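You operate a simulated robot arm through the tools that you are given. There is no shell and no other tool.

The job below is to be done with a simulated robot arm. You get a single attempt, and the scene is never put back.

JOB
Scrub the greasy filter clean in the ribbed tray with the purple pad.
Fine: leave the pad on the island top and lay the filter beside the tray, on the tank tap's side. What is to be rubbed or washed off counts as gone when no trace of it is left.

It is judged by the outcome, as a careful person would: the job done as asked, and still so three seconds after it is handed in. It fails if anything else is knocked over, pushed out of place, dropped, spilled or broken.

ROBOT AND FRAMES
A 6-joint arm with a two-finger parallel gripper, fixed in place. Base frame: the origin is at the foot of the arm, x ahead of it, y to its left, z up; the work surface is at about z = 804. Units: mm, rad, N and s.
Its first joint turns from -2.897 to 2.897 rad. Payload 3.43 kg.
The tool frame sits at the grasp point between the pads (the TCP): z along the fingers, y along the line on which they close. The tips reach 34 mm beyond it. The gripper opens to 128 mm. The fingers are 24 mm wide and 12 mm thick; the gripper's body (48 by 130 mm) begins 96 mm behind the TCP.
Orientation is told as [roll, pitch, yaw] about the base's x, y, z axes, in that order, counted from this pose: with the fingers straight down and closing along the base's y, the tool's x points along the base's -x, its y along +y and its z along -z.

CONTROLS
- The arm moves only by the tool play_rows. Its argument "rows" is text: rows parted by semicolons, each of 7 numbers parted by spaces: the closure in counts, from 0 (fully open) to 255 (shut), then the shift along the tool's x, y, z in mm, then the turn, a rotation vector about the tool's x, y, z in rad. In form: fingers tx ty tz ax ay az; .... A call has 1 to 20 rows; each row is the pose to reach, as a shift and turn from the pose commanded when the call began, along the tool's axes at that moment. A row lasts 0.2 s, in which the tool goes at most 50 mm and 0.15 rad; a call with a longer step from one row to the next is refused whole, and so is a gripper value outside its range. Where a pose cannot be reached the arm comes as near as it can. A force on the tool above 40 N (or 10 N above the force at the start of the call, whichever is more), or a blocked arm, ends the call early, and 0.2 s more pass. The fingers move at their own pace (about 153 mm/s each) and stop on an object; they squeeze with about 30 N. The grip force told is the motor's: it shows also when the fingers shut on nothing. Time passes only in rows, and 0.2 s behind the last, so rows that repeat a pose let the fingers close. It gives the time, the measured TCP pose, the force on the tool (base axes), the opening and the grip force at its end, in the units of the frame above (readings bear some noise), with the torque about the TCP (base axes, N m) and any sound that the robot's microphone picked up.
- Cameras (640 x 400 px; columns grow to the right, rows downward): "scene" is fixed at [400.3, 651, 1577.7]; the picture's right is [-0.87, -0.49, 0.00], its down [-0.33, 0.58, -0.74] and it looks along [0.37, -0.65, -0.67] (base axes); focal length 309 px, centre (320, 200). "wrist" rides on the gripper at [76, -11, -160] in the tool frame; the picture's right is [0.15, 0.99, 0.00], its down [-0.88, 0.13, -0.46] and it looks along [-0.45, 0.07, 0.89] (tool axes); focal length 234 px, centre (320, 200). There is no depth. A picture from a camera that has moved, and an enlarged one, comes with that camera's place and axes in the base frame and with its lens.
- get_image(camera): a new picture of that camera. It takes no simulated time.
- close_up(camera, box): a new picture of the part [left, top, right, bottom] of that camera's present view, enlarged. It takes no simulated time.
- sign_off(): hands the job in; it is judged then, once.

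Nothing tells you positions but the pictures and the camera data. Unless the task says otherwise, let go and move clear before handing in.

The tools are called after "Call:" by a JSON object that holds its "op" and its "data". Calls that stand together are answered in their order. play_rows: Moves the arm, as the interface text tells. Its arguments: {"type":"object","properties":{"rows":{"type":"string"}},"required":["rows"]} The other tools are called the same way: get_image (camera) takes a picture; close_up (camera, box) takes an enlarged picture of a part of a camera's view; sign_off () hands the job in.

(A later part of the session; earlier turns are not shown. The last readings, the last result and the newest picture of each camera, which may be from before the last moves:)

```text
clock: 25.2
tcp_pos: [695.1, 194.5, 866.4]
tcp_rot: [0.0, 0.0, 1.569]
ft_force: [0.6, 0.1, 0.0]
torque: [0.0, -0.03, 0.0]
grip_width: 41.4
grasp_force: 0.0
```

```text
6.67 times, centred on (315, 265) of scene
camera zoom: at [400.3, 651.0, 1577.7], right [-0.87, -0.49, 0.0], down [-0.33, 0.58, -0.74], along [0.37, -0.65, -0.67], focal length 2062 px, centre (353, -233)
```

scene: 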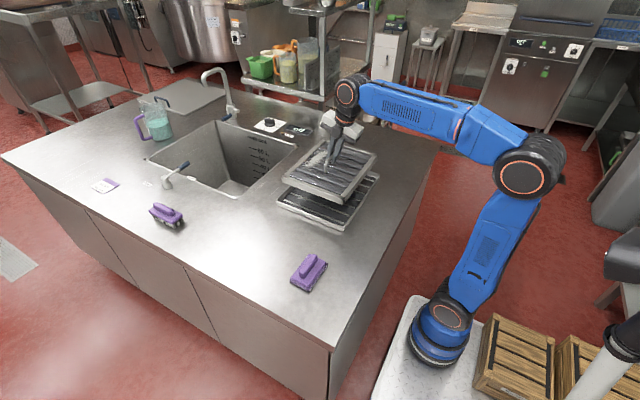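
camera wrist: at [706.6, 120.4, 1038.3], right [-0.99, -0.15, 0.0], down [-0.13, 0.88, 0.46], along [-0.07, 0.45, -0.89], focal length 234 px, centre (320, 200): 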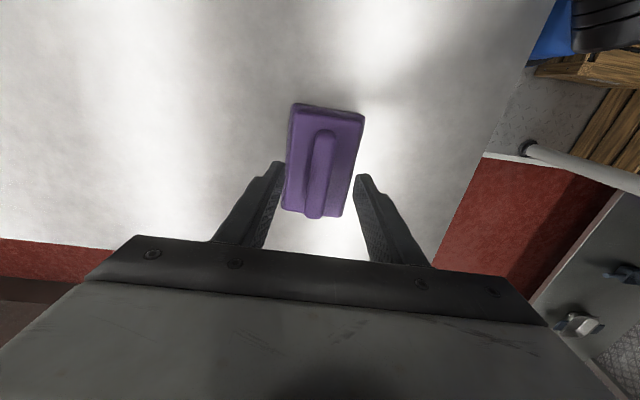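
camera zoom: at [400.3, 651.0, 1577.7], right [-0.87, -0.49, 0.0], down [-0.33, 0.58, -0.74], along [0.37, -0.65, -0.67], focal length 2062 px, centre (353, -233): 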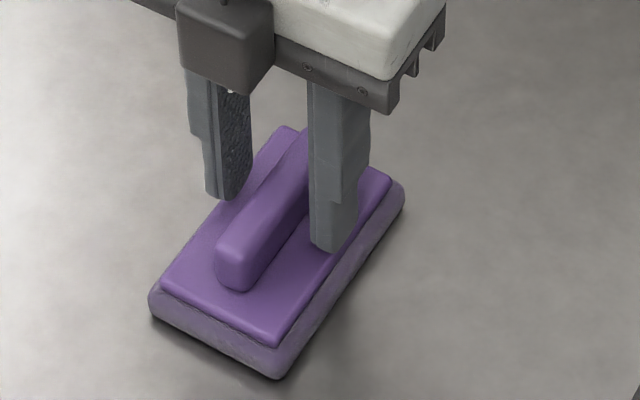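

Call:
{"op": "play_rows", "data": {"rows": "172 0 0 1.5 0 0 0; 172 0 0 3 0 0 0; 172 0 0 3 0 0 0"}}

Call:
{"op": "close_up", "data": {"camera": "scene", "box": [285, 235, 345, 295]}}

```text
clock: 26.0
tcp_pos: [694.3, 194.7, 863.2]
tcp_rot: [0.001, -0.001, 1.57]
ft_force: [0.3, -0.1, -0.1]
torque: [-0.01, 0.02, 0.03]
grip_width: 41.4
grasp_force: 0.0
```

```text
6.67 times, centred on (315, 265) of scene
camera zoom: at [400.3, 651.0, 1577.7], right [-0.87, -0.49, 0.0], down [-0.33, 0.58, -0.74], along [0.37, -0.65, -0.67], focal length 2062 px, centre (353, -233)
```

zoom: 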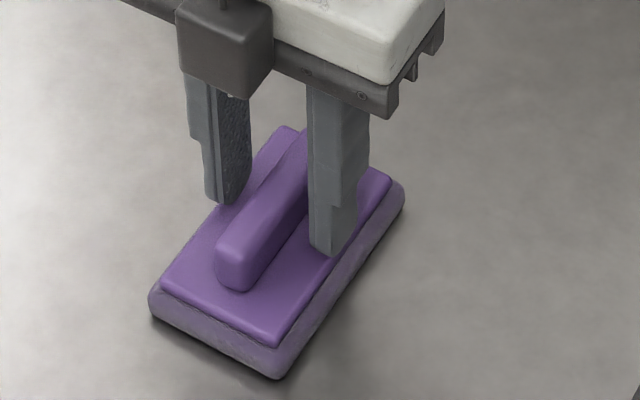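

Call:
{"op": "play_rows", "data": {"rows": "172 0 0 1.5 0 0 0; 172 0 0 3 0 0 0; 172 0 0 3 0 0 0"}}

Call:
{"op": "close_up", "data": {"camera": "scene", "box": [285, 235, 345, 295]}}

```text
clock: 26.8
tcp_pos: [695.7, 194.4, 860.1]
tcp_rot: [0.0, 0.0, 1.57]
ft_force: [0.3, 0.1, 0.6]
torque: [0.01, -0.04, -0.02]
grip_width: 41.6
grasp_force: 0.1
```

```text
6.67 times, centred on (315, 265) of scene
camera zoom: at [400.3, 651.0, 1577.7], right [-0.87, -0.49, 0.0], down [-0.33, 0.58, -0.74], along [0.37, -0.65, -0.67], focal length 2062 px, centre (353, -233)
```

zoom: 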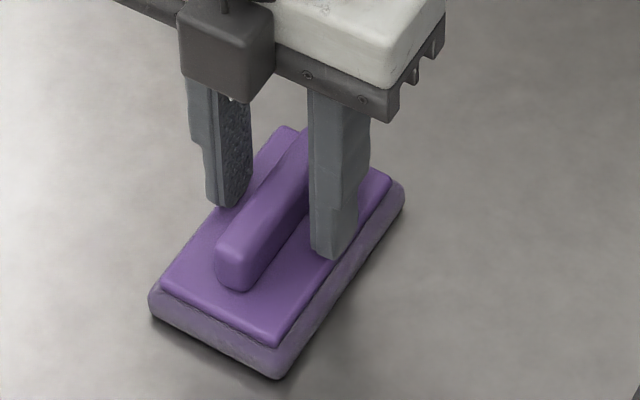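

Still no contact, with the tips about at plate level. Closing on the pad's handle now.

Call:
{"op": "play_rows", "data": {"rows": "200 0 0 0 0 0 0; 230 0 0 0 0 0 0; 255 0 0 0 0 0 0; 255 0 0 0 0 0 0"}}

Call:
{"op": "close_up", "data": {"camera": "scene", "box": [285, 235, 345, 295]}}

Call:
{"op": "close_up", "data": {"camera": "wrist", "box": [240, 80, 400, 260]}}

```text
clock: 27.8
tcp_pos: [695.5, 194.5, 859.9]
tcp_rot: [-0.001, 0.001, 1.571]
ft_force: [-0.7, 0.4, 0.1]
torque: [0.03, 0.02, -0.02]
grip_width: 17.0
grasp_force: 29.6
```

```text
6.67 times, centred on (315, 265) of scene
camera zoom: at [400.3, 651.0, 1577.7], right [-0.87, -0.49, 0.0], down [-0.33, 0.58, -0.74], along [0.37, -0.65, -0.67], focal length 2062 px, centre (353, -233)
```

zoom: 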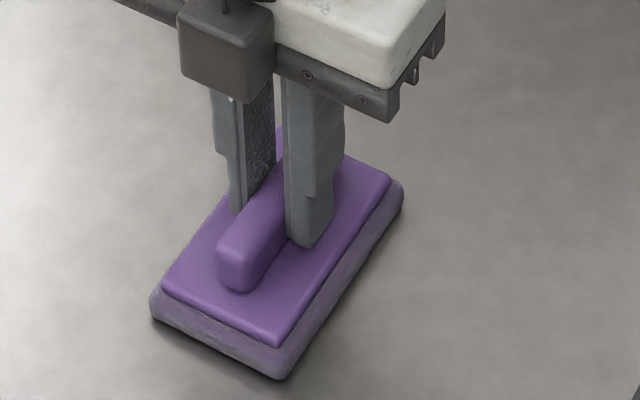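

```text
2.22 times, centred on (320, 170) of wrist
camera zoom: at [706.7, 118.5, 1022.0], right [-0.99, -0.15, 0.0], down [-0.13, 0.88, 0.46], along [-0.07, 0.45, -0.89], focal length 520 px, centre (320, 267)
```

zoom: 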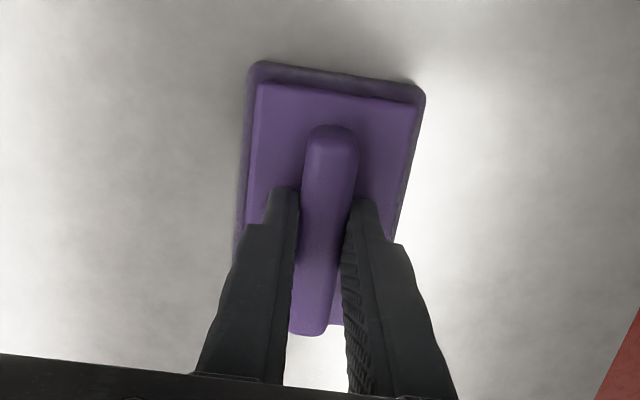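

The pad is gripped (17 mm), its underside 56 mm below the TCP. I'll lift it and carry it over the grease patch (about x 865–912, y −252 to −107).

Call:
{"op": "play_rows", "data": {"rows": "255 0 0 -30 0 0 0; 255 0 0 -65 0 0 0; 255 0 0 -100 0 0 0; 255 31 -16 -105 0 0 0; 255 62 -32 -105 0 0 0; 255 93 -48 -105 0 0 0; 255 125 -64 -105 0 0 0; 255 156 -79 -105 0 0 0; 255 187 -95 -105 0 0 0; 255 218 -111 -105 0 0 0; 255 249 -127 -105 0 0 0; 255 280 -143 -105 0 0 0; 255 311 -158 -105 0 0 0; 255 342 -174 -105 0 0 0; 255 373.5 -190 -105 0 0 0; 255 373.5 -190 -105 0 0 0"}}

Call:
{"op": "get_image", "data": {"camera": "wrist"}}

Call:
{"op": "close_up", "data": {"camera": "scene", "box": [250, 110, 400, 240]}}

```text
clock: 31.2
tcp_pos: [886.3, -178.4, 964.0]
tcp_rot: [-0.001, 0.0, 1.572]
ft_force: [-1.2, -0.7, 0.0]
torque: [0.02, -0.03, 0.01]
grip_width: 17.0
grasp_force: 29.9
```

```text
taken
camera wrist: at [898.5, -254.5, 1126.7], right [-0.99, -0.15, 0.0], down [-0.13, 0.88, 0.46], along [-0.07, 0.45, -0.89], focal length 234 px, centre (320, 200)
```

wrist: 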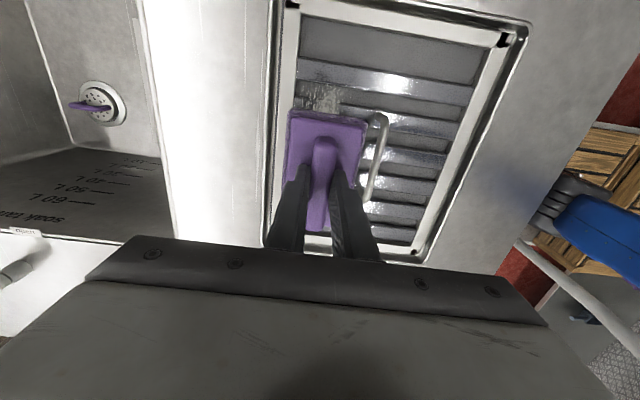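

```text
3.08 times, centred on (325, 175) of scene
camera zoom: at [400.3, 651.0, 1577.7], right [-0.87, -0.49, 0.0], down [-0.33, 0.58, -0.74], along [0.37, -0.65, -0.67], focal length 952 px, centre (305, 277)
```

zoom: 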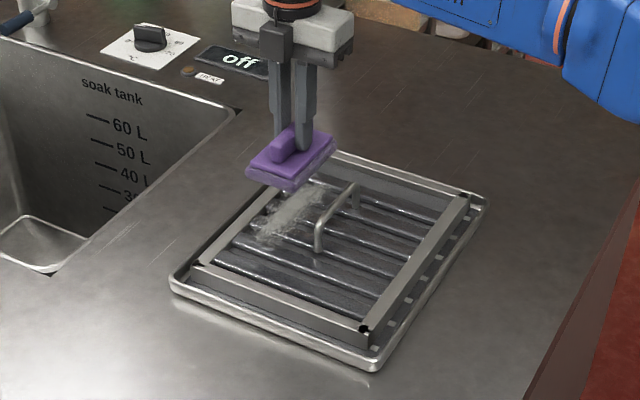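

The positions match: the pad clears both the handle (x≈825) and the frame's inner edge (x≈923). Lowering onto the grease.

Call:
{"op": "play_rows", "data": {"rows": "255 0 2 20 0 0 0; 255 0 2 40 0 0 0; 255 0 2 60 0 0 0; 255 0 2 70 0 0 0; 255 0 2 74 0 0 0; 255 0 2 74 0 0 0"}}

Call:
{"op": "close_up", "data": {"camera": "scene", "box": [270, 140, 380, 220]}}

Call:
{"op": "get_image", "data": {"camera": "wrist"}}

```text
clock: 32.6
tcp_pos: [884.1, -178.6, 891.2]
tcp_rot: [0.002, -0.001, 1.57]
ft_force: [-0.3, -0.4, -1.0]
torque: [0.01, 0.02, 0.01]
grip_width: 17.0
grasp_force: 30.1
```

```text
5.00 times, centred on (325, 180) of scene
camera zoom: at [400.3, 651.0, 1577.7], right [-0.87, -0.49, 0.0], down [-0.33, 0.58, -0.74], along [0.37, -0.65, -0.67], focal length 1547 px, centre (295, 300)
```

zoom: 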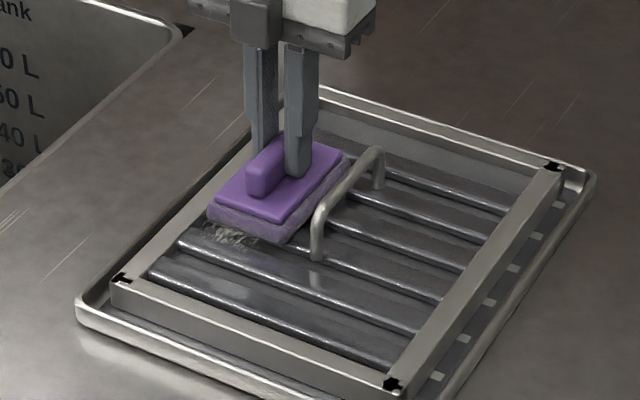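

```text
taken
camera wrist: at [894.6, -254.5, 1052.2], right [-0.99, -0.15, 0.0], down [-0.13, 0.88, 0.46], along [-0.07, 0.45, -0.89], focal length 234 px, centre (320, 200)
```

wrist: 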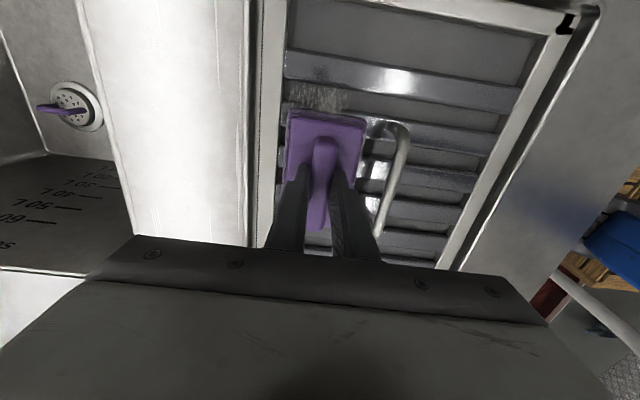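

Call:
{"op": "play_rows", "data": {"rows": "255 0 0 2 0 0 0; 255 0 0 4 0 0 0; 255 0 0 4 0 0 0"}}

```text
clock: 33.4
tcp_pos: [883.7, -178.3, 888.6]
tcp_rot: [-0.004, 0.0, 1.572]
ft_force: [5.4, -0.7, 32.9]
torque: [0.14, -0.05, 0.01]
grip_width: 16.9
grasp_force: 29.6
```

Contact made with about 33 N; I'll ease up 1 mm and sweep along the patch.

Call:
{"op": "play_rows", "data": {"rows": "255 0 0 -1 0 0 0; 255 -10 0 -1 0 0 0; 255 -20 0 -1 0 0 0; 255 -30 0 -1 0 0 0; 255 -40 0 -1 0 0 0; 255 -48 0 -1 0 0 0; 255 -38 0 -1 0 0 0; 255 -28 0 -1 0 0 0; 255 -18 0 -1 0 0 0; 255 -8 0 -1 0 0 0; 255 4 0 -1 0 0 0; 255 16 0 -1 0 0 0; 255 28 0 -1 0 0 0; 255 38 0 -1 0 0 0; 255 48 0 -1 0 0 0; 255 36 0 -1 0 0 0; 255 24 0 -1 0 0 0; 255 12 0 -1 0 0 0; 255 0 0 -1 0 0 0"}}

Call:
{"op": "close_up", "data": {"camera": "scene", "box": [270, 140, 380, 220]}}

Call:
{"op": "close_up", "data": {"camera": "wrist", "box": [220, 20, 440, 260]}}

```text
clock: 37.4
tcp_pos: [883.0, -178.4, 886.6]
tcp_rot: [-0.002, 0.0, 1.572]
ft_force: [-0.8, -9.8, 24.8]
torque: [-0.58, 0.03, 0.02]
grip_width: 16.8
grasp_force: 29.6
```

```text
5.00 times, centred on (325, 180) of scene
camera zoom: at [400.3, 651.0, 1577.7], right [-0.87, -0.49, 0.0], down [-0.33, 0.58, -0.74], along [0.37, -0.65, -0.67], focal length 1547 px, centre (295, 300)
```

zoom: 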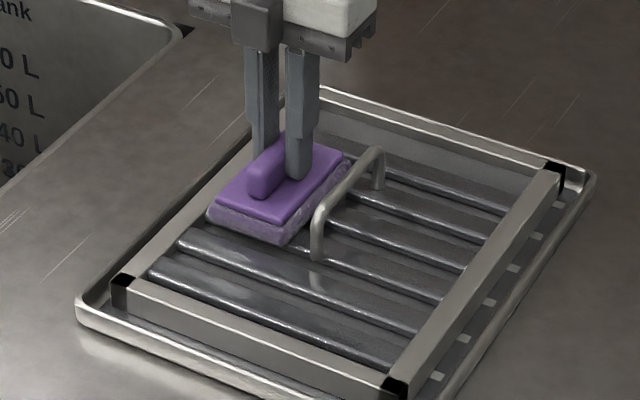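

```text
1.67 times, centred on (330, 140) of wrist
camera zoom: at [894.0, -254.9, 1050.0], right [-0.99, -0.15, 0.0], down [-0.13, 0.88, 0.46], along [-0.07, 0.45, -0.89], focal length 390 px, centre (303, 300)
```

zoom: 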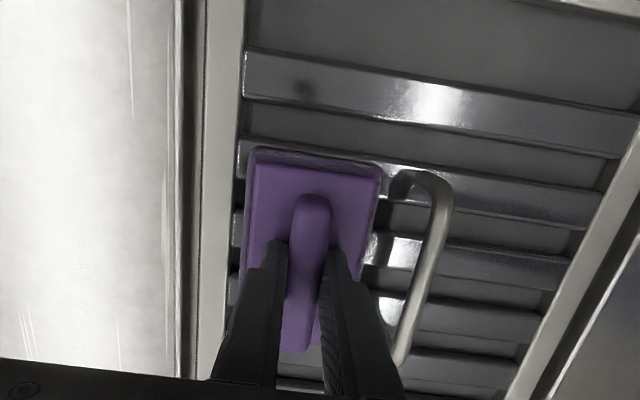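

The visible ends of the patch have gone. One more pass with small sideways offsets to cover the whole width, then I'll lift and inspect.

Call:
{"op": "play_rows", "data": {"rows": "255 -10 -2 0 0 0 0; 255 -20 -2 0 0 0 0; 255 -30 -2 0 0 0 0; 255 -40 -2 0 0 0 0; 255 -48 0 0 0 0 0; 255 -46 4 0 0 0 0; 255 -36 7 0 0 0 0; 255 -26 7 0 0 0 0; 255 -14 7 0 0 0 0; 255 -2 7 0 0 0 0; 255 10 7 0 0 0 0; 255 22 7 0 0 0 0; 255 34 7 0 0 0 0; 255 46 7 0 0 0 0; 255 48 3 0 0 0 0; 255 38 -2 0 0 0 0; 255 26 -2 0 0 0 0; 255 14 -2 0 0 0 0; 255 2 -2 0 0 0 0; 255 0 0 0 0 0 0"}}

Call:
{"op": "play_rows", "data": {"rows": "255 0 0 -10 0 0 0; 255 0 0 -40 0 0 0; 255 0 0 -80 0 0 0; 255 40 0 -100 0 0 0; 255 80 0 -120 0 0 0; 255 120 0 -120 0 0 0; 255 120 0 -120 0 0 0"}}

Call:
{"op": "close_up", "data": {"camera": "scene", "box": [270, 140, 380, 220]}}

Call:
{"op": "close_up", "data": {"camera": "wrist", "box": [200, 20, 440, 260]}}

```text
clock: 41.6
tcp_pos: [882.3, -177.8, 887.4]
tcp_rot: [0.002, -0.001, 1.571]
ft_force: [3.5, -2.9, 11.6]
torque: [-0.19, -0.07, 0.05]
grip_width: 17.0
grasp_force: 30.2
```

```text
clock: 43.2
tcp_pos: [881.2, -299.8, 1007.9]
tcp_rot: [0.0, -0.001, 1.57]
ft_force: [0.3, -0.2, -1.3]
torque: [0.01, -0.05, -0.02]
grip_width: 17.1
grasp_force: 29.9
```

```text
5.00 times, centred on (325, 180) of scene
camera zoom: at [400.3, 651.0, 1577.7], right [-0.87, -0.49, 0.0], down [-0.33, 0.58, -0.74], along [0.37, -0.65, -0.67], focal length 1547 px, centre (295, 300)
```

zoom: 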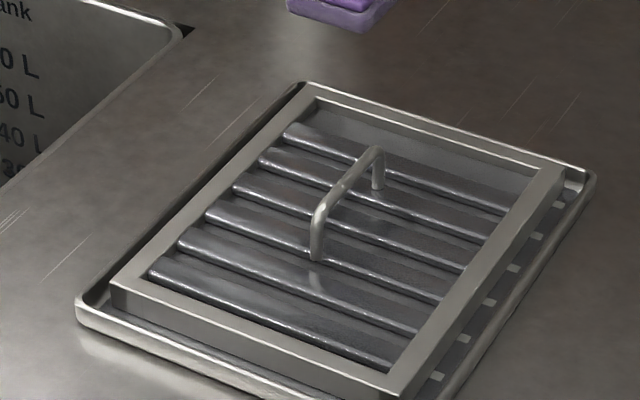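

```text
1.67 times, centred on (320, 140) of wrist
camera zoom: at [893.6, -376.0, 1170.1], right [-0.99, -0.15, 0.0], down [-0.13, 0.88, 0.46], along [-0.07, 0.45, -0.89], focal length 390 px, centre (320, 300)
```

zoom: 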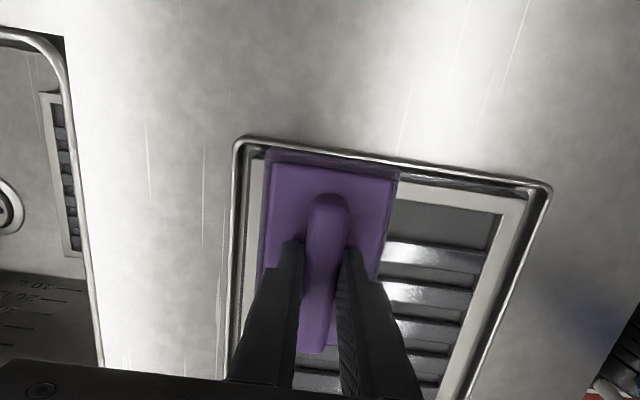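

The patch looks gone from the scene view. I'll zoom in hard for any leftover trace.

Call:
{"op": "close_up", "data": {"camera": "scene", "box": [290, 155, 350, 200]}}

Call:
{"op": "close_up", "data": {"camera": "scene", "box": [295, 160, 330, 185]}}

Call:
{"op": "close_up", "data": {"camera": "scene", "box": [315, 180, 365, 215]}}

Call:
{"op": "close_up", "data": {"camera": "scene", "box": [340, 160, 380, 195]}}

```text
8.89 times, centred on (320, 178) of scene
camera zoom: at [400.3, 651.0, 1577.7], right [-0.87, -0.49, 0.0], down [-0.33, 0.58, -0.74], along [0.37, -0.65, -0.67], focal length 2750 px, centre (320, 400)
```

zoom: 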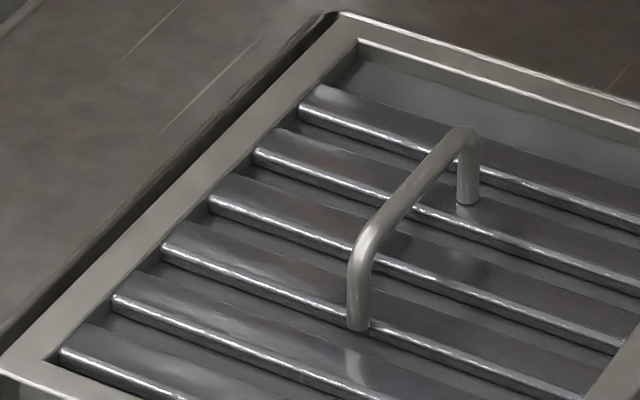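

```text
16.00 times, centred on (312, 172) of scene
camera zoom: at [400.3, 651.0, 1577.7], right [-0.87, -0.49, 0.0], down [-0.33, 0.58, -0.74], along [0.37, -0.65, -0.67], focal length 4950 px, centre (440, 640)
```

zoom: 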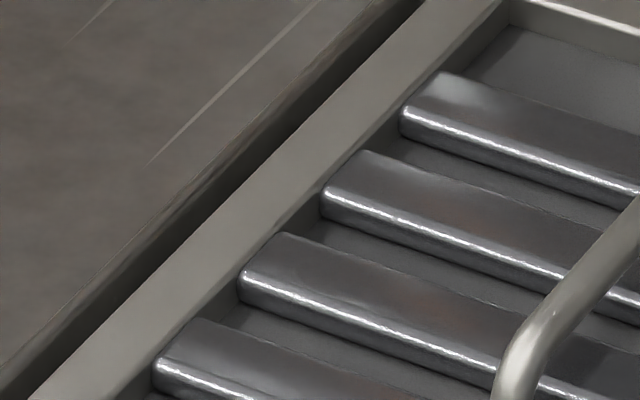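

```text
11.43 times, centred on (340, 198) of scene
camera zoom: at [400.3, 651.0, 1577.7], right [-0.87, -0.49, 0.0], down [-0.33, 0.58, -0.74], along [0.37, -0.65, -0.67], focal length 3536 px, centre (91, 229)
```

zoom: 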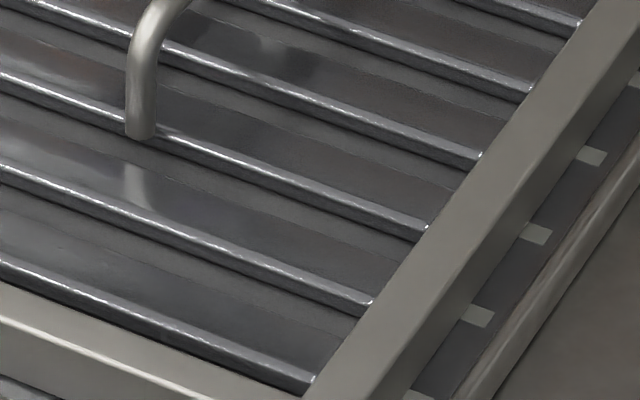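

```text
11.43 times, centred on (360, 178) of scene
camera zoom: at [400.3, 651.0, 1577.7], right [-0.87, -0.49, 0.0], down [-0.33, 0.58, -0.74], along [0.37, -0.65, -0.67], focal length 3536 px, centre (-137, 457)
```

zoom: 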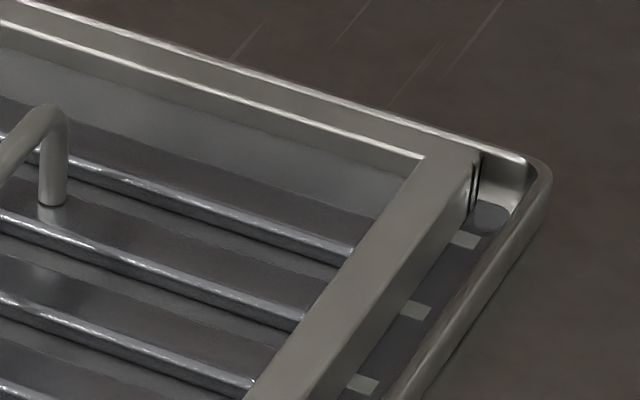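

It looks clean from this side. I'll shift the pad aside so the wrist camera can also see the scrubbed area from above.

Call:
{"op": "play_rows", "data": {"rows": "255 -10 40 0 0 0 0; 255 -20 80 0 0 0 0; 255 -30 115 0 0 0 0; 255 -30 115 0 0 0 0"}}

Call:
{"op": "get_image", "data": {"camera": "wrist"}}

Call:
{"op": "close_up", "data": {"camera": "wrist", "box": [180, 80, 320, 240]}}

```text
clock: 44.2
tcp_pos: [766.4, -269.8, 1006.4]
tcp_rot: [-0.002, 0.0, 1.57]
ft_force: [-0.2, 0.3, -0.9]
torque: [0.02, 0.04, 0.01]
grip_width: 17.1
grasp_force: 30.5
```

```text
taken
camera wrist: at [778.0, -345.5, 1168.0], right [-0.99, -0.15, 0.0], down [-0.13, 0.88, 0.46], along [-0.07, 0.45, -0.89], focal length 234 px, centre (320, 200)
```

wrist: 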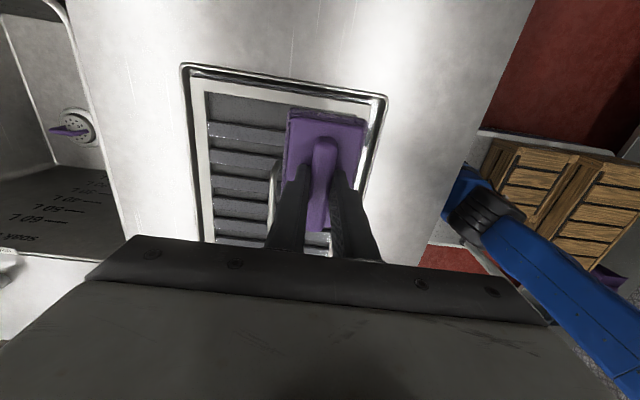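

```text
2.50 times, centred on (250, 160) of wrist
camera zoom: at [778.0, -345.5, 1168.0], right [-0.99, -0.15, 0.0], down [-0.13, 0.88, 0.46], along [-0.07, 0.45, -0.89], focal length 585 px, centre (495, 300)
```

zoom: 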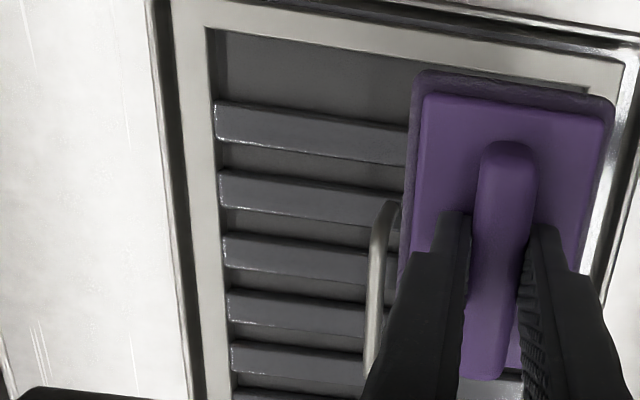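

Both views show no grease left. Now I'll return the pad to its clear spot on the island top at about (695, 194).

Call:
{"op": "play_rows", "data": {"rows": "255 -36 5.5 0 0 0 0; 255 -72 11 0 0 0 0; 255 -108 16.5 0 0 0 0; 255 -144 22 0 0 0 0; 255 -180 27.5 0 0 0 0; 255 -216 33 0 0 0 0; 255 -252 38.5 0 0 0 0; 255 -288 44 0 0 0 0; 255 -324 49.5 0 0 0 0; 255 -360 55 0 0 0 0; 255 -396 60.5 0 0 0 0; 255 -432 66 10 0 0 0; 255 -464 71 30 0 0 0; 255 -464 71 65 0 0 0; 255 -464 71 100 0 0 0; 255 -464 71 130 0 0 0; 255 -464 71 138 0 0 0; 255 -464 71 138 0 0 0"}}

Call:
{"op": "close_up", "data": {"camera": "scene", "box": [270, 210, 360, 310]}}

```text
clock: 48.0
tcp_pos: [698.2, 196.0, 869.6]
tcp_rot: [-0.001, 0.001, 1.571]
ft_force: [-0.3, 0.0, 0.7]
torque: [0.01, 0.0, -0.05]
grip_width: 17.0
grasp_force: 30.0
```

```text
4.00 times, centred on (315, 260) of scene
camera zoom: at [400.3, 651.0, 1577.7], right [-0.87, -0.49, 0.0], down [-0.33, 0.58, -0.74], along [0.37, -0.65, -0.67], focal length 1237 px, centre (340, -40)
```

zoom: 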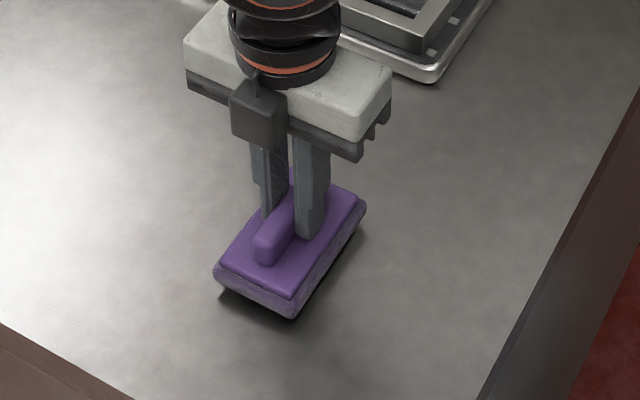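

Pad is about 9 mm above the counter. Lowering slowly to contact.

Call:
{"op": "play_rows", "data": {"rows": "255 0 0 3 0 0 0; 255 0 0 6 0 0 0; 255 0 0 8 0 0 0; 255 0 0 8 0 0 0"}}

```text
clock: 49.0
tcp_pos: [697.2, 195.6, 863.4]
tcp_rot: [0.0, 0.001, 1.571]
ft_force: [-0.1, -0.1, -0.8]
torque: [0.02, -0.01, -0.03]
grip_width: 17.1
grasp_force: 29.8
```

Call:
{"op": "play_rows", "data": {"rows": "255 0 0 1 0 0 0; 255 0 0 2 0 0 0; 255 0 0 2 0 0 0"}}

```text
clock: 49.8
tcp_pos: [696.7, 195.6, 860.4]
tcp_rot: [0.0, 0.001, 1.572]
ft_force: [0.2, -0.2, -0.4]
torque: [0.02, 0.0, -0.03]
grip_width: 16.9
grasp_force: 29.9
```

Call:
{"op": "play_rows", "data": {"rows": "255 0 0 1 0 0 0; 255 0 0 1 0 0 0"}}

Call:
{"op": "close_up", "data": {"camera": "scene", "box": [285, 235, 345, 295]}}

```text
clock: 50.4
tcp_pos: [698.1, 195.9, 859.3]
tcp_rot: [0.0, 0.001, 1.571]
ft_force: [1.5, -0.4, 0.3]
torque: [0.04, 0.0, -0.02]
grip_width: 17.3
grasp_force: 29.8
```

```text
6.67 times, centred on (315, 265) of scene
camera zoom: at [400.3, 651.0, 1577.7], right [-0.87, -0.49, 0.0], down [-0.33, 0.58, -0.74], along [0.37, -0.65, -0.67], focal length 2062 px, centre (353, -233)
```

zoom: 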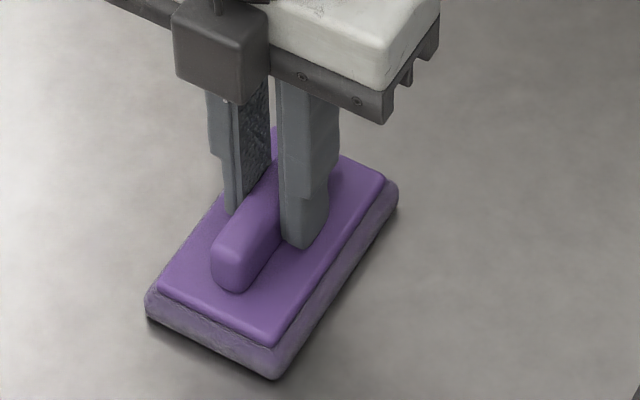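

Call:
{"op": "play_rows", "data": {"rows": "255 0 0 0.7 0 0 0; 255 0 0 1.2 0 0 0; 255 0 0 1.2 0 0 0"}}

```text
clock: 51.2
tcp_pos: [698.0, 195.5, 859.6]
tcp_rot: [-0.002, -0.001, 1.57]
ft_force: [0.9, -1.6, 17.7]
torque: [-0.09, 0.05, -0.01]
grip_width: 17.1
grasp_force: 29.8
```

The pad is on the counter. Easing the pressure, opening, and rising straight up.

Call:
{"op": "play_rows", "data": {"rows": "255 0 0 -0.8 0 0 0; 220 0 0 -0.8 0 0 0; 195 0 0 -0.8 0 0 0; 170 0 0 -0.8 0 0 0; 170 0 0 -0.8 0 0 0; 170 0 0 -15 0 0 0; 170 0 0 -40 0 0 0; 170 0 0 -80 0 0 0; 170 0 0 -120 0 0 0; 170 0 0 -120 0 0 0"}}

Call:
{"op": "get_image", "data": {"camera": "wrist"}}

Call:
{"op": "get_image", "data": {"camera": "scene"}}

```text
clock: 53.4
tcp_pos: [697.6, 195.8, 978.3]
tcp_rot: [-0.002, 0.001, 1.572]
ft_force: [0.3, 0.5, -0.5]
torque: [-0.03, -0.01, 0.04]
grip_width: 42.7
grasp_force: 0.0
```

```text
taken
camera wrist: at [709.3, 119.1, 1139.4], right [-0.99, -0.15, 0.0], down [-0.13, 0.88, 0.46], along [-0.07, 0.45, -0.89], focal length 234 px, centre (320, 200)
```

wrist: 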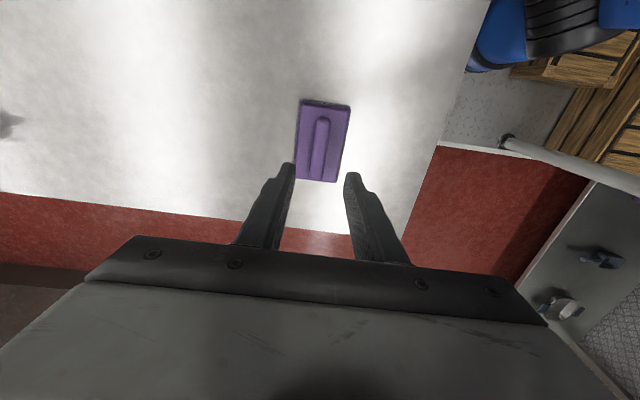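

```text
taken
```

scene: 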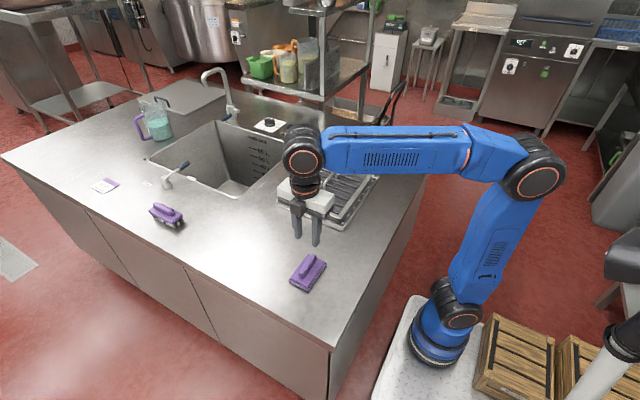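

The pad stands on the island top. I notice a dark blob at the wrist view's left edge; I'll check the counter there and re-inspect the filter now that it's unobstructed.

Call:
{"op": "close_up", "data": {"camera": "scene", "box": [140, 180, 290, 290]}}

Call:
{"op": "close_up", "data": {"camera": "wrist", "box": [0, 80, 80, 180]}}

Call:
{"op": "close_up", "data": {"camera": "scene", "box": [270, 140, 390, 240]}}

```text
3.64 times, centred on (215, 235) of scene
camera zoom: at [400.3, 651.0, 1577.7], right [-0.87, -0.49, 0.0], down [-0.33, 0.58, -0.74], along [0.37, -0.65, -0.67], focal length 1125 px, centre (702, 73)
```

zoom: 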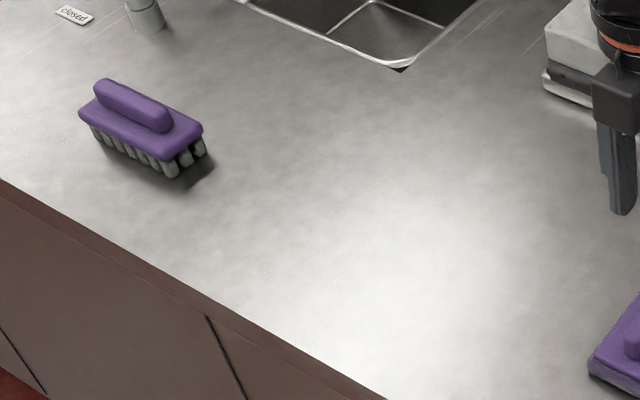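

```text
4.00 times, centred on (40, 130) of wrist
camera zoom: at [709.3, 119.1, 1139.4], right [-0.99, -0.15, 0.0], down [-0.13, 0.88, 0.46], along [-0.07, 0.45, -0.89], focal length 937 px, centre (1440, 480)
```

zoom: 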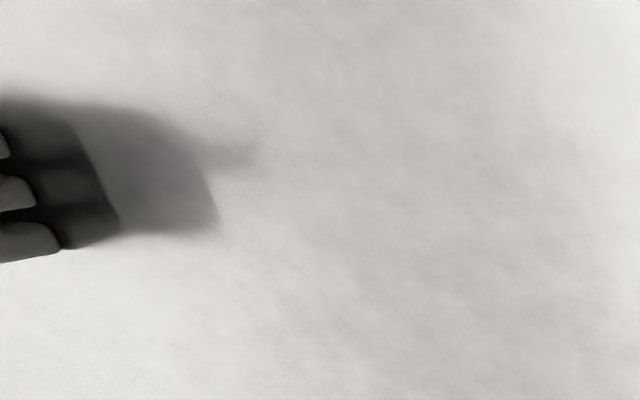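

```text
4.00 times, centred on (330, 190) of scene
camera zoom: at [400.3, 651.0, 1577.7], right [-0.87, -0.49, 0.0], down [-0.33, 0.58, -0.74], along [0.37, -0.65, -0.67], focal length 1237 px, centre (280, 240)
```

zoom: 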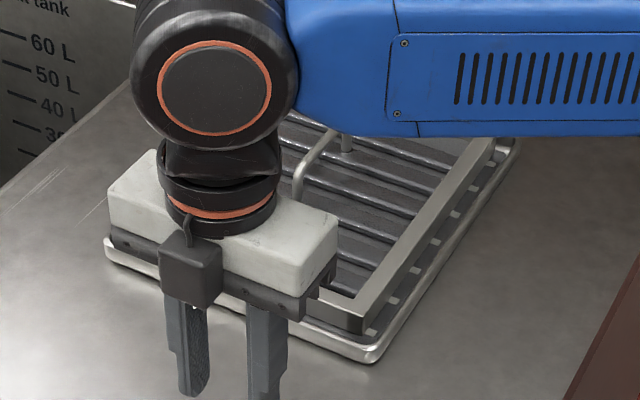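

That's only the brush's shadow, and the counter is clean. Next I'll hover over the filter's handle for the second pick.

Call:
{"op": "play_rows", "data": {"rows": "165 31 -10.6 1 0 0 0; 165 62 -21.2 2 0 0 0; 165 93 -31.9 3 0 0 0; 165 124 -42.5 4 0 0 0; 165 155 -53 5 0 0 0; 165 186 -63.7 6 0 0 0; 165 217 -74.3 7 0 0 0; 165 248 -85 8 0 0 0; 165 279 -95.6 9 0 0 0; 165 310 -106 10 0 0 0; 165 341 -117 12 0 0 0; 165 370.8 -127.4 13 0 0 0; 165 370.8 -127.4 13 0 0 0"}}

Call:
{"op": "get_image", "data": {"camera": "wrist"}}

Call:
{"op": "close_up", "data": {"camera": "scene", "box": [270, 120, 390, 240]}}

Call:
{"op": "close_up", "data": {"camera": "wrist", "box": [230, 0, 470, 260]}}

```text
clock: 56.2
tcp_pos: [822.8, -176.7, 964.6]
tcp_rot: [-0.001, -0.001, 1.571]
ft_force: [0.0, -0.4, -0.6]
torque: [0.0, 0.0, -0.02]
grip_width: 45.4
grasp_force: 0.2
```

```text
taken
camera wrist: at [835.2, -253.4, 1126.6], right [-0.99, -0.15, 0.0], down [-0.13, 0.88, 0.46], along [-0.07, 0.45, -0.89], focal length 234 px, centre (320, 200)
```

wrist: 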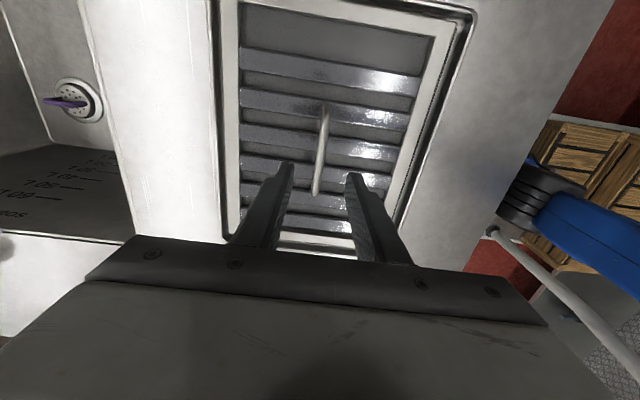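

```text
3.33 times, centred on (330, 180) of scene
camera zoom: at [400.3, 651.0, 1577.7], right [-0.87, -0.49, 0.0], down [-0.33, 0.58, -0.74], along [0.37, -0.65, -0.67], focal length 1031 px, centre (287, 267)
```

zoom: 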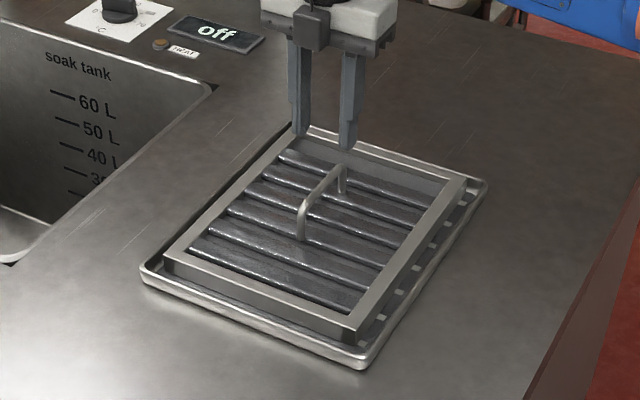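

```text
1.54 times, centred on (350, 130) of wrist
camera zoom: at [835.2, -253.4, 1126.6], right [-0.99, -0.15, 0.0], down [-0.13, 0.88, 0.46], along [-0.07, 0.45, -0.89], focal length 360 px, centre (274, 308)
```

zoom: 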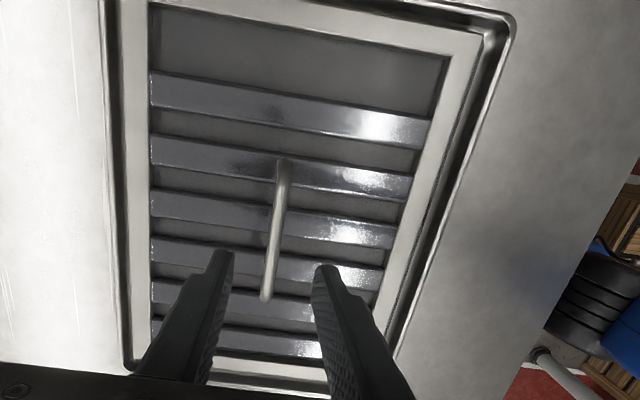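

The whole filter face is clean. The handle bar is at x≈824, y −231 to −128; descending to grip it near the middle.

Call:
{"op": "play_rows", "data": {"rows": "160 2.5 0 22 0 0 0; 160 2.5 0 44 0 0 0; 160 2.5 0 66 0 0 0; 160 2.5 0 80 0 0 0; 160 2.5 0 88.5 0 0 0; 160 2.5 0 88.5 0 0 0"}}

Call:
{"op": "close_up", "data": {"camera": "wrist", "box": [230, 0, 470, 260]}}

Call:
{"op": "close_up", "data": {"camera": "scene", "box": [290, 130, 370, 210]}}

```text
clock: 57.6
tcp_pos: [825.2, -177.7, 875.1]
tcp_rot: [-0.001, 0.001, 1.571]
ft_force: [0.7, -0.1, 0.4]
torque: [-0.05, -0.02, -0.01]
grip_width: 48.1
grasp_force: 0.0
```

```text
1.54 times, centred on (350, 130) of wrist
camera zoom: at [836.6, -254.2, 1036.7], right [-0.99, -0.15, 0.0], down [-0.13, 0.88, 0.46], along [-0.07, 0.45, -0.89], focal length 360 px, centre (274, 308)
```

zoom: 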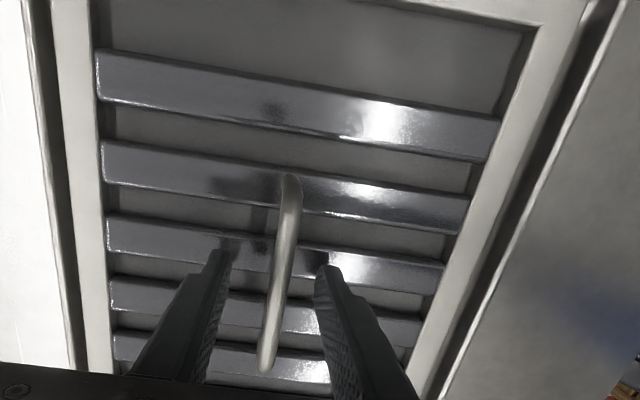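

```text
5.00 times, centred on (330, 170) of scene
camera zoom: at [400.3, 651.0, 1577.7], right [-0.87, -0.49, 0.0], down [-0.33, 0.58, -0.74], along [0.37, -0.65, -0.67], focal length 1547 px, centre (270, 350)
```

zoom: 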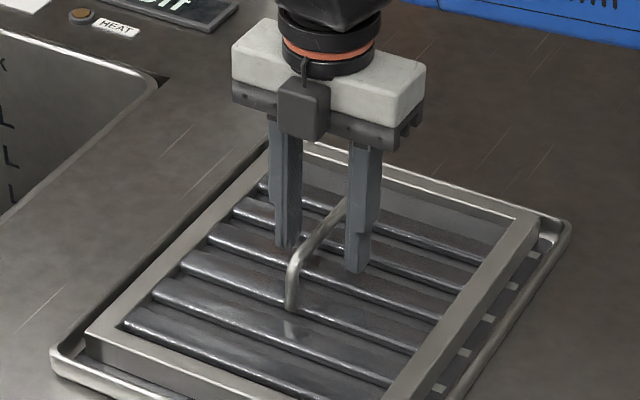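

The bar is between the fingers. Closing, then lifting straight up.

Call:
{"op": "play_rows", "data": {"rows": "200 0 0 0 0 0 0; 240 0 0 0 0 0 0; 255 0 0 0 0 0 0; 255 0 0 0 0 0 0; 255 0 0 0 0 0 0"}}

Call:
{"op": "play_rows", "data": {"rows": "255 0 0 -6 0 0 0; 255 0 0 -14 0 0 0; 255 0 0 -24 0 0 0; 255 0 0 -36 0 0 0; 255 0 0 -50 0 0 0; 255 0 0 -64 0 0 0; 255 0 0 -78 0 0 0; 255 0 0 -90 0 0 0; 255 0 0 -90 0 0 0"}}

Call:
{"op": "get_image", "data": {"camera": "wrist"}}

Call:
{"op": "close_up", "data": {"camera": "scene", "box": [250, 80, 420, 240]}}

```text
clock: 58.8
tcp_pos: [824.8, -178.8, 876.2]
tcp_rot: [0.001, 0.001, 1.572]
ft_force: [-2.7, 0.2, 1.7]
torque: [0.02, 0.03, 0.01]
grip_width: 9.6
grasp_force: 30.0
```

```text
clock: 60.8
tcp_pos: [824.5, -177.3, 966.2]
tcp_rot: [0.001, 0.0, 1.571]
ft_force: [-0.8, -0.5, -8.1]
torque: [-0.02, 0.03, 0.0]
grip_width: 9.7
grasp_force: 29.9
```

```text
taken
camera wrist: at [836.2, -253.2, 1127.3], right [-0.99, -0.15, 0.0], down [-0.13, 0.88, 0.46], along [-0.07, 0.45, -0.89], focal length 234 px, centre (320, 200)
```

wrist: 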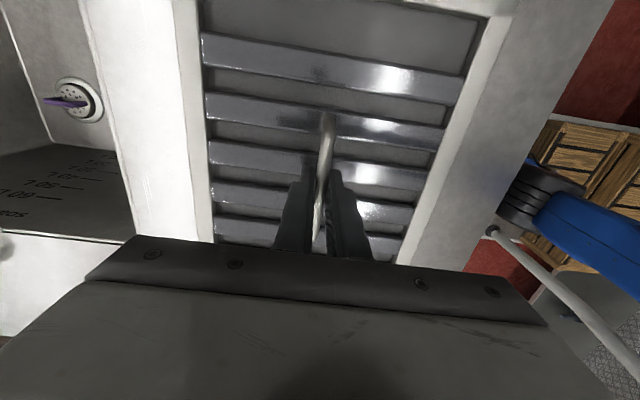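

```text
2.50 times, centred on (335, 160) of scene
camera zoom: at [400.3, 651.0, 1577.7], right [-0.87, -0.49, 0.0], down [-0.33, 0.58, -0.74], along [0.37, -0.65, -0.67], focal length 773 px, centre (282, 300)
```

zoom: 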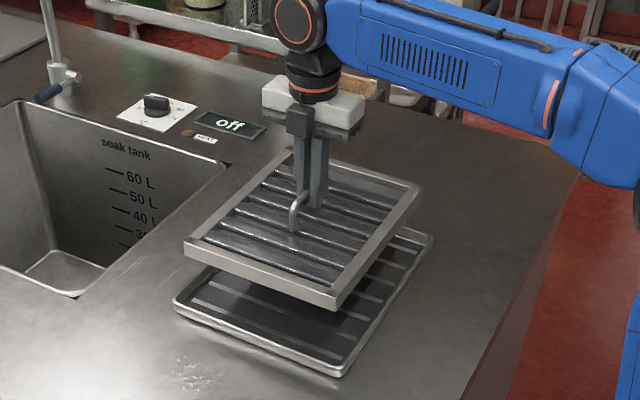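

The filter is lifted cleanly out of the tray. Now carrying it sideways in −y to the tap's side of the tray, at about (800, −505).

Call:
{"op": "play_rows", "data": {"rows": "255 12 1 0 0 0 0; 255 36 3 0 0 0 0; 255 62 4.5 0 0 0 0; 255 88 6.5 0 0 0 0; 255 114 8.5 0 0 0 0; 255 140 10.5 0 0 0 0; 255 166 12.5 0 0 0 0; 255 192 14 0 0 0 0; 255 218 16 0 0 0 0; 255 244 18 0 0 0 0; 255 270 20 0 0 0 0; 255 294 21.5 0 0 0 0; 255 312 23 0 0 0 0; 255 324 24 0 0 0 0; 255 328 24 0 0 0 0; 255 328 24 0 0 0 0"}}

Call:
{"op": "get_image", "data": {"camera": "wrist"}}

Call:
{"op": "get_image", "data": {"camera": "scene"}}

Call:
{"op": "close_up", "data": {"camera": "scene", "box": [270, 60, 450, 230]}}

```text
clock: 64.2
tcp_pos: [799.3, -505.8, 965.9]
tcp_rot: [0.001, -0.002, 1.57]
ft_force: [1.1, -0.3, -8.6]
torque: [0.0, -0.02, -0.01]
grip_width: 9.5
grasp_force: 30.3
```

```text
taken
camera wrist: at [812.6, -582.8, 1127.5], right [-0.99, -0.15, 0.0], down [-0.13, 0.88, 0.46], along [-0.07, 0.45, -0.89], focal length 234 px, centre (320, 200)
```

wrist: 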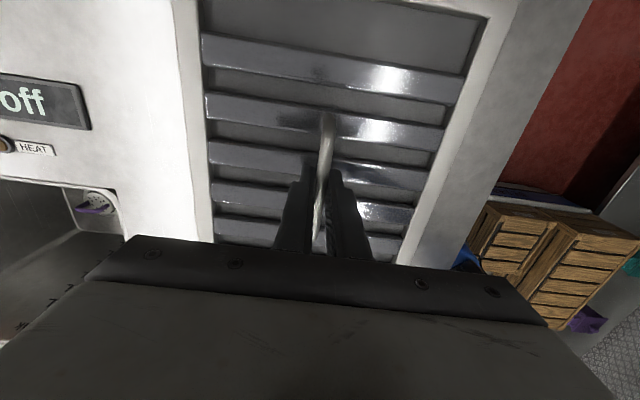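

```text
taken
```

scene: 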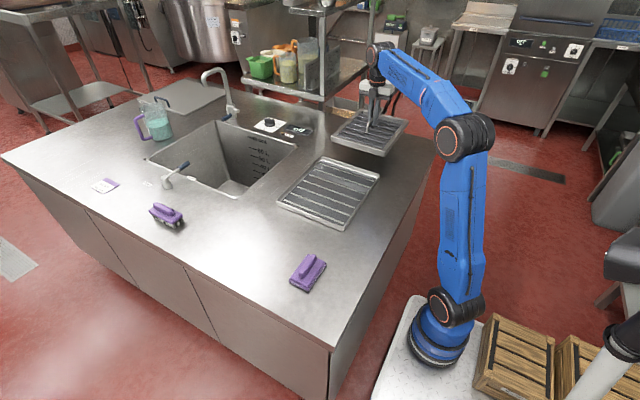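

```text
2.35 times, centred on (360, 145) of scene
camera zoom: at [400.3, 651.0, 1577.7], right [-0.87, -0.49, 0.0], down [-0.33, 0.58, -0.74], along [0.37, -0.65, -0.67], focal length 728 px, centre (226, 329)
```

zoom: 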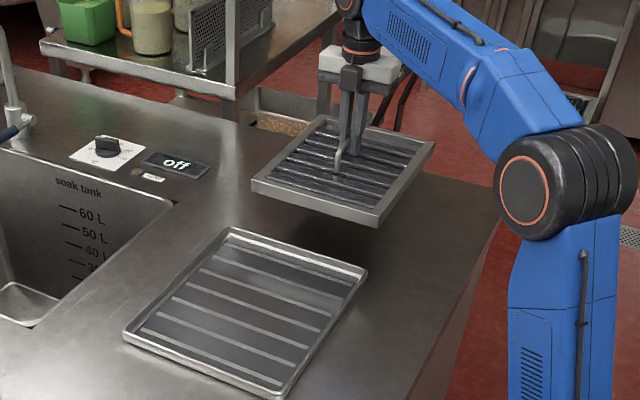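

The filter hangs level on the tap's side. By comparing edges the gap to the tray is about 17 mm; I'll move 8 mm further out and lower it to just above the counter, then recheck.

Call:
{"op": "play_rows", "data": {"rows": "255 8 0 0 0 0 0; 255 8 0 18 0 0 0; 255 8 0 36 0 0 0; 255 8 0 54 0 0 0; 255 8 0 68 0 0 0; 255 8 0 78 0 0 0; 255 8 0 78 0 0 0"}}

Call:
{"op": "close_up", "data": {"camera": "scene", "box": [290, 90, 430, 220]}}

Call:
{"op": "close_up", "data": {"camera": "scene", "box": [310, 120, 400, 200]}}

```text
clock: 65.8
tcp_pos: [800.0, -514.8, 888.5]
tcp_rot: [-0.001, 0.002, 1.571]
ft_force: [0.1, 0.2, -8.7]
torque: [-0.01, 0.01, 0.0]
grip_width: 9.4
grasp_force: 29.8
```

```text
3.08 times, centred on (360, 155) of scene
camera zoom: at [400.3, 651.0, 1577.7], right [-0.87, -0.49, 0.0], down [-0.33, 0.58, -0.74], along [0.37, -0.65, -0.67], focal length 952 px, centre (197, 338)
```

zoom: 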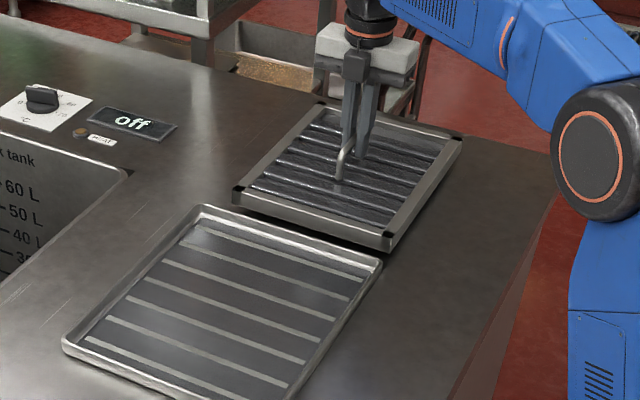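

```text
5.00 times, centred on (355, 160) of scene
camera zoom: at [400.3, 651.0, 1577.7], right [-0.87, -0.49, 0.0], down [-0.33, 0.58, -0.74], along [0.37, -0.65, -0.67], focal length 1547 px, centre (145, 400)
```

zoom: 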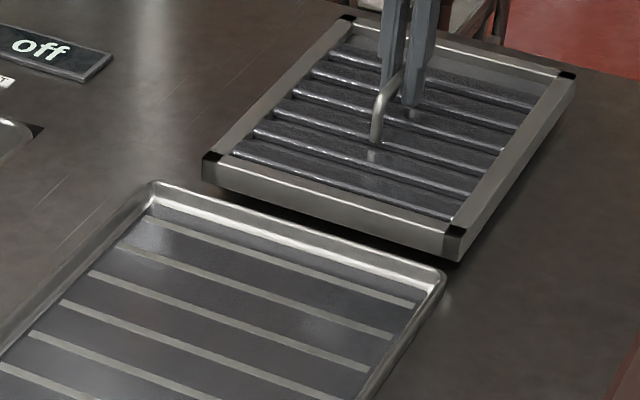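

The filter clears the tray by about 15–20 mm. Adding 5 mm more gap and lowering towards touchdown.

Call:
{"op": "play_rows", "data": {"rows": "255 5 0 0 0 0 0; 255 5 0 5 0 0 0; 255 5 0 10 0 0 0; 255 5 0 13 0 0 0; 255 5 0 15 0 0 0; 255 5 0 15 0 0 0"}}

```text
clock: 67.2
tcp_pos: [799.4, -518.7, 871.3]
tcp_rot: [0.0, 0.001, 1.572]
ft_force: [0.3, 0.4, -8.2]
torque: [-0.01, 0.01, 0.01]
grip_width: 9.4
grasp_force: 30.1
```

Call:
{"op": "play_rows", "data": {"rows": "255 0 0 1 0 0 0; 255 0 0 2 0 0 0; 255 0 0 2 0 0 0"}}

Call:
{"op": "close_up", "data": {"camera": "scene", "box": [310, 120, 400, 200]}}

```text
clock: 68.0
tcp_pos: [800.3, -520.0, 870.6]
tcp_rot: [0.0, 0.001, 1.572]
ft_force: [-0.2, -3.1, 1.6]
torque: [0.69, -0.01, 0.01]
grip_width: 9.5
grasp_force: 29.8
```

```text
5.00 times, centred on (355, 160) of scene
camera zoom: at [400.3, 651.0, 1577.7], right [-0.87, -0.49, 0.0], down [-0.33, 0.58, -0.74], along [0.37, -0.65, -0.67], focal length 1547 px, centre (145, 400)
```

zoom: 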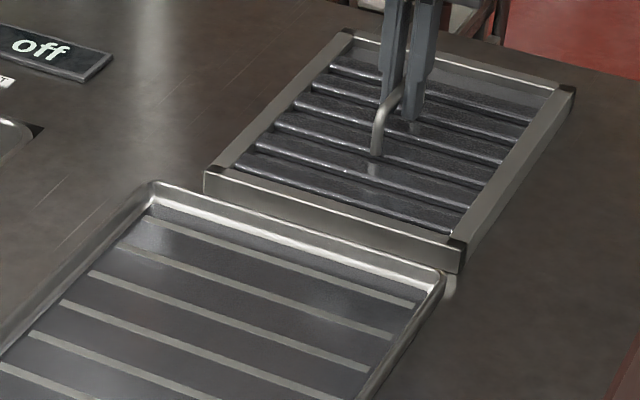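

The filter has touched down (load is off the gripper), with about 25 mm gap to the tray. Releasing and rising straight up.

Call:
{"op": "play_rows", "data": {"rows": "235 0 0 0 0 0 0; 215 0 0 0 0 0 0; 190 0 0 0 0 0 0; 160 0 0 0 0 0 0; 160 0 0 0 0 0 0; 160 0 0 -15 0 0 0; 160 0 0 -40 0 0 0; 160 0 0 -80 0 0 0; 160 0 0 -125 0 0 0; 160 0 0 -125 0 0 0"}}

Call:
{"op": "get_image", "data": {"camera": "wrist"}}

Call:
{"op": "close_up", "data": {"camera": "scene", "box": [280, 90, 430, 220]}}

```text
clock: 70.2
tcp_pos: [801.3, -520.5, 995.5]
tcp_rot: [0.0, 0.0, 1.571]
ft_force: [-0.3, -0.7, -0.5]
torque: [0.02, 0.0, -0.02]
grip_width: 47.7
grasp_force: 0.0
```

```text
taken
camera wrist: at [812.8, -596.0, 1157.0], right [-0.99, -0.15, 0.0], down [-0.13, 0.88, 0.46], along [-0.07, 0.45, -0.89], focal length 234 px, centre (320, 200)
```

wrist: 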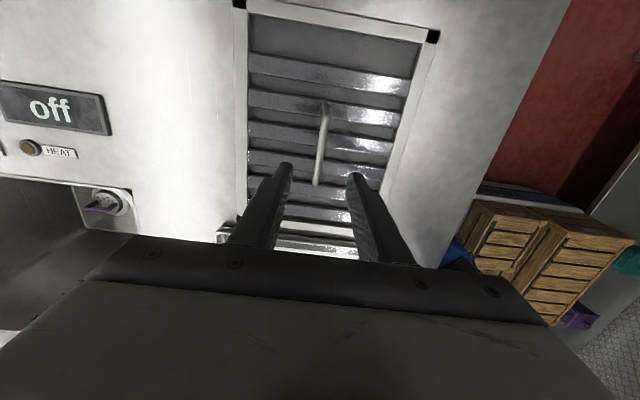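

```text
3.08 times, centred on (355, 155) of scene
camera zoom: at [400.3, 651.0, 1577.7], right [-0.87, -0.49, 0.0], down [-0.33, 0.58, -0.74], along [0.37, -0.65, -0.67], focal length 952 px, centre (212, 338)
```

zoom: 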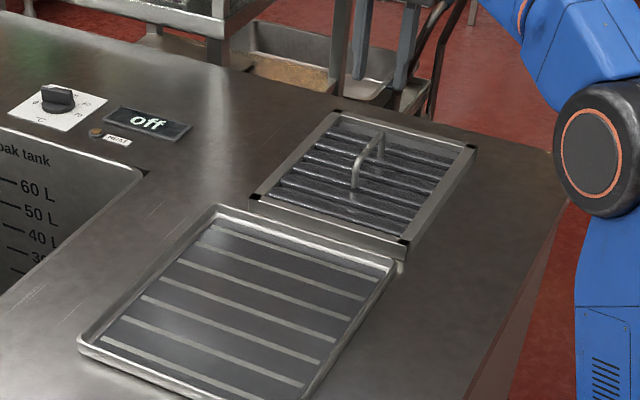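

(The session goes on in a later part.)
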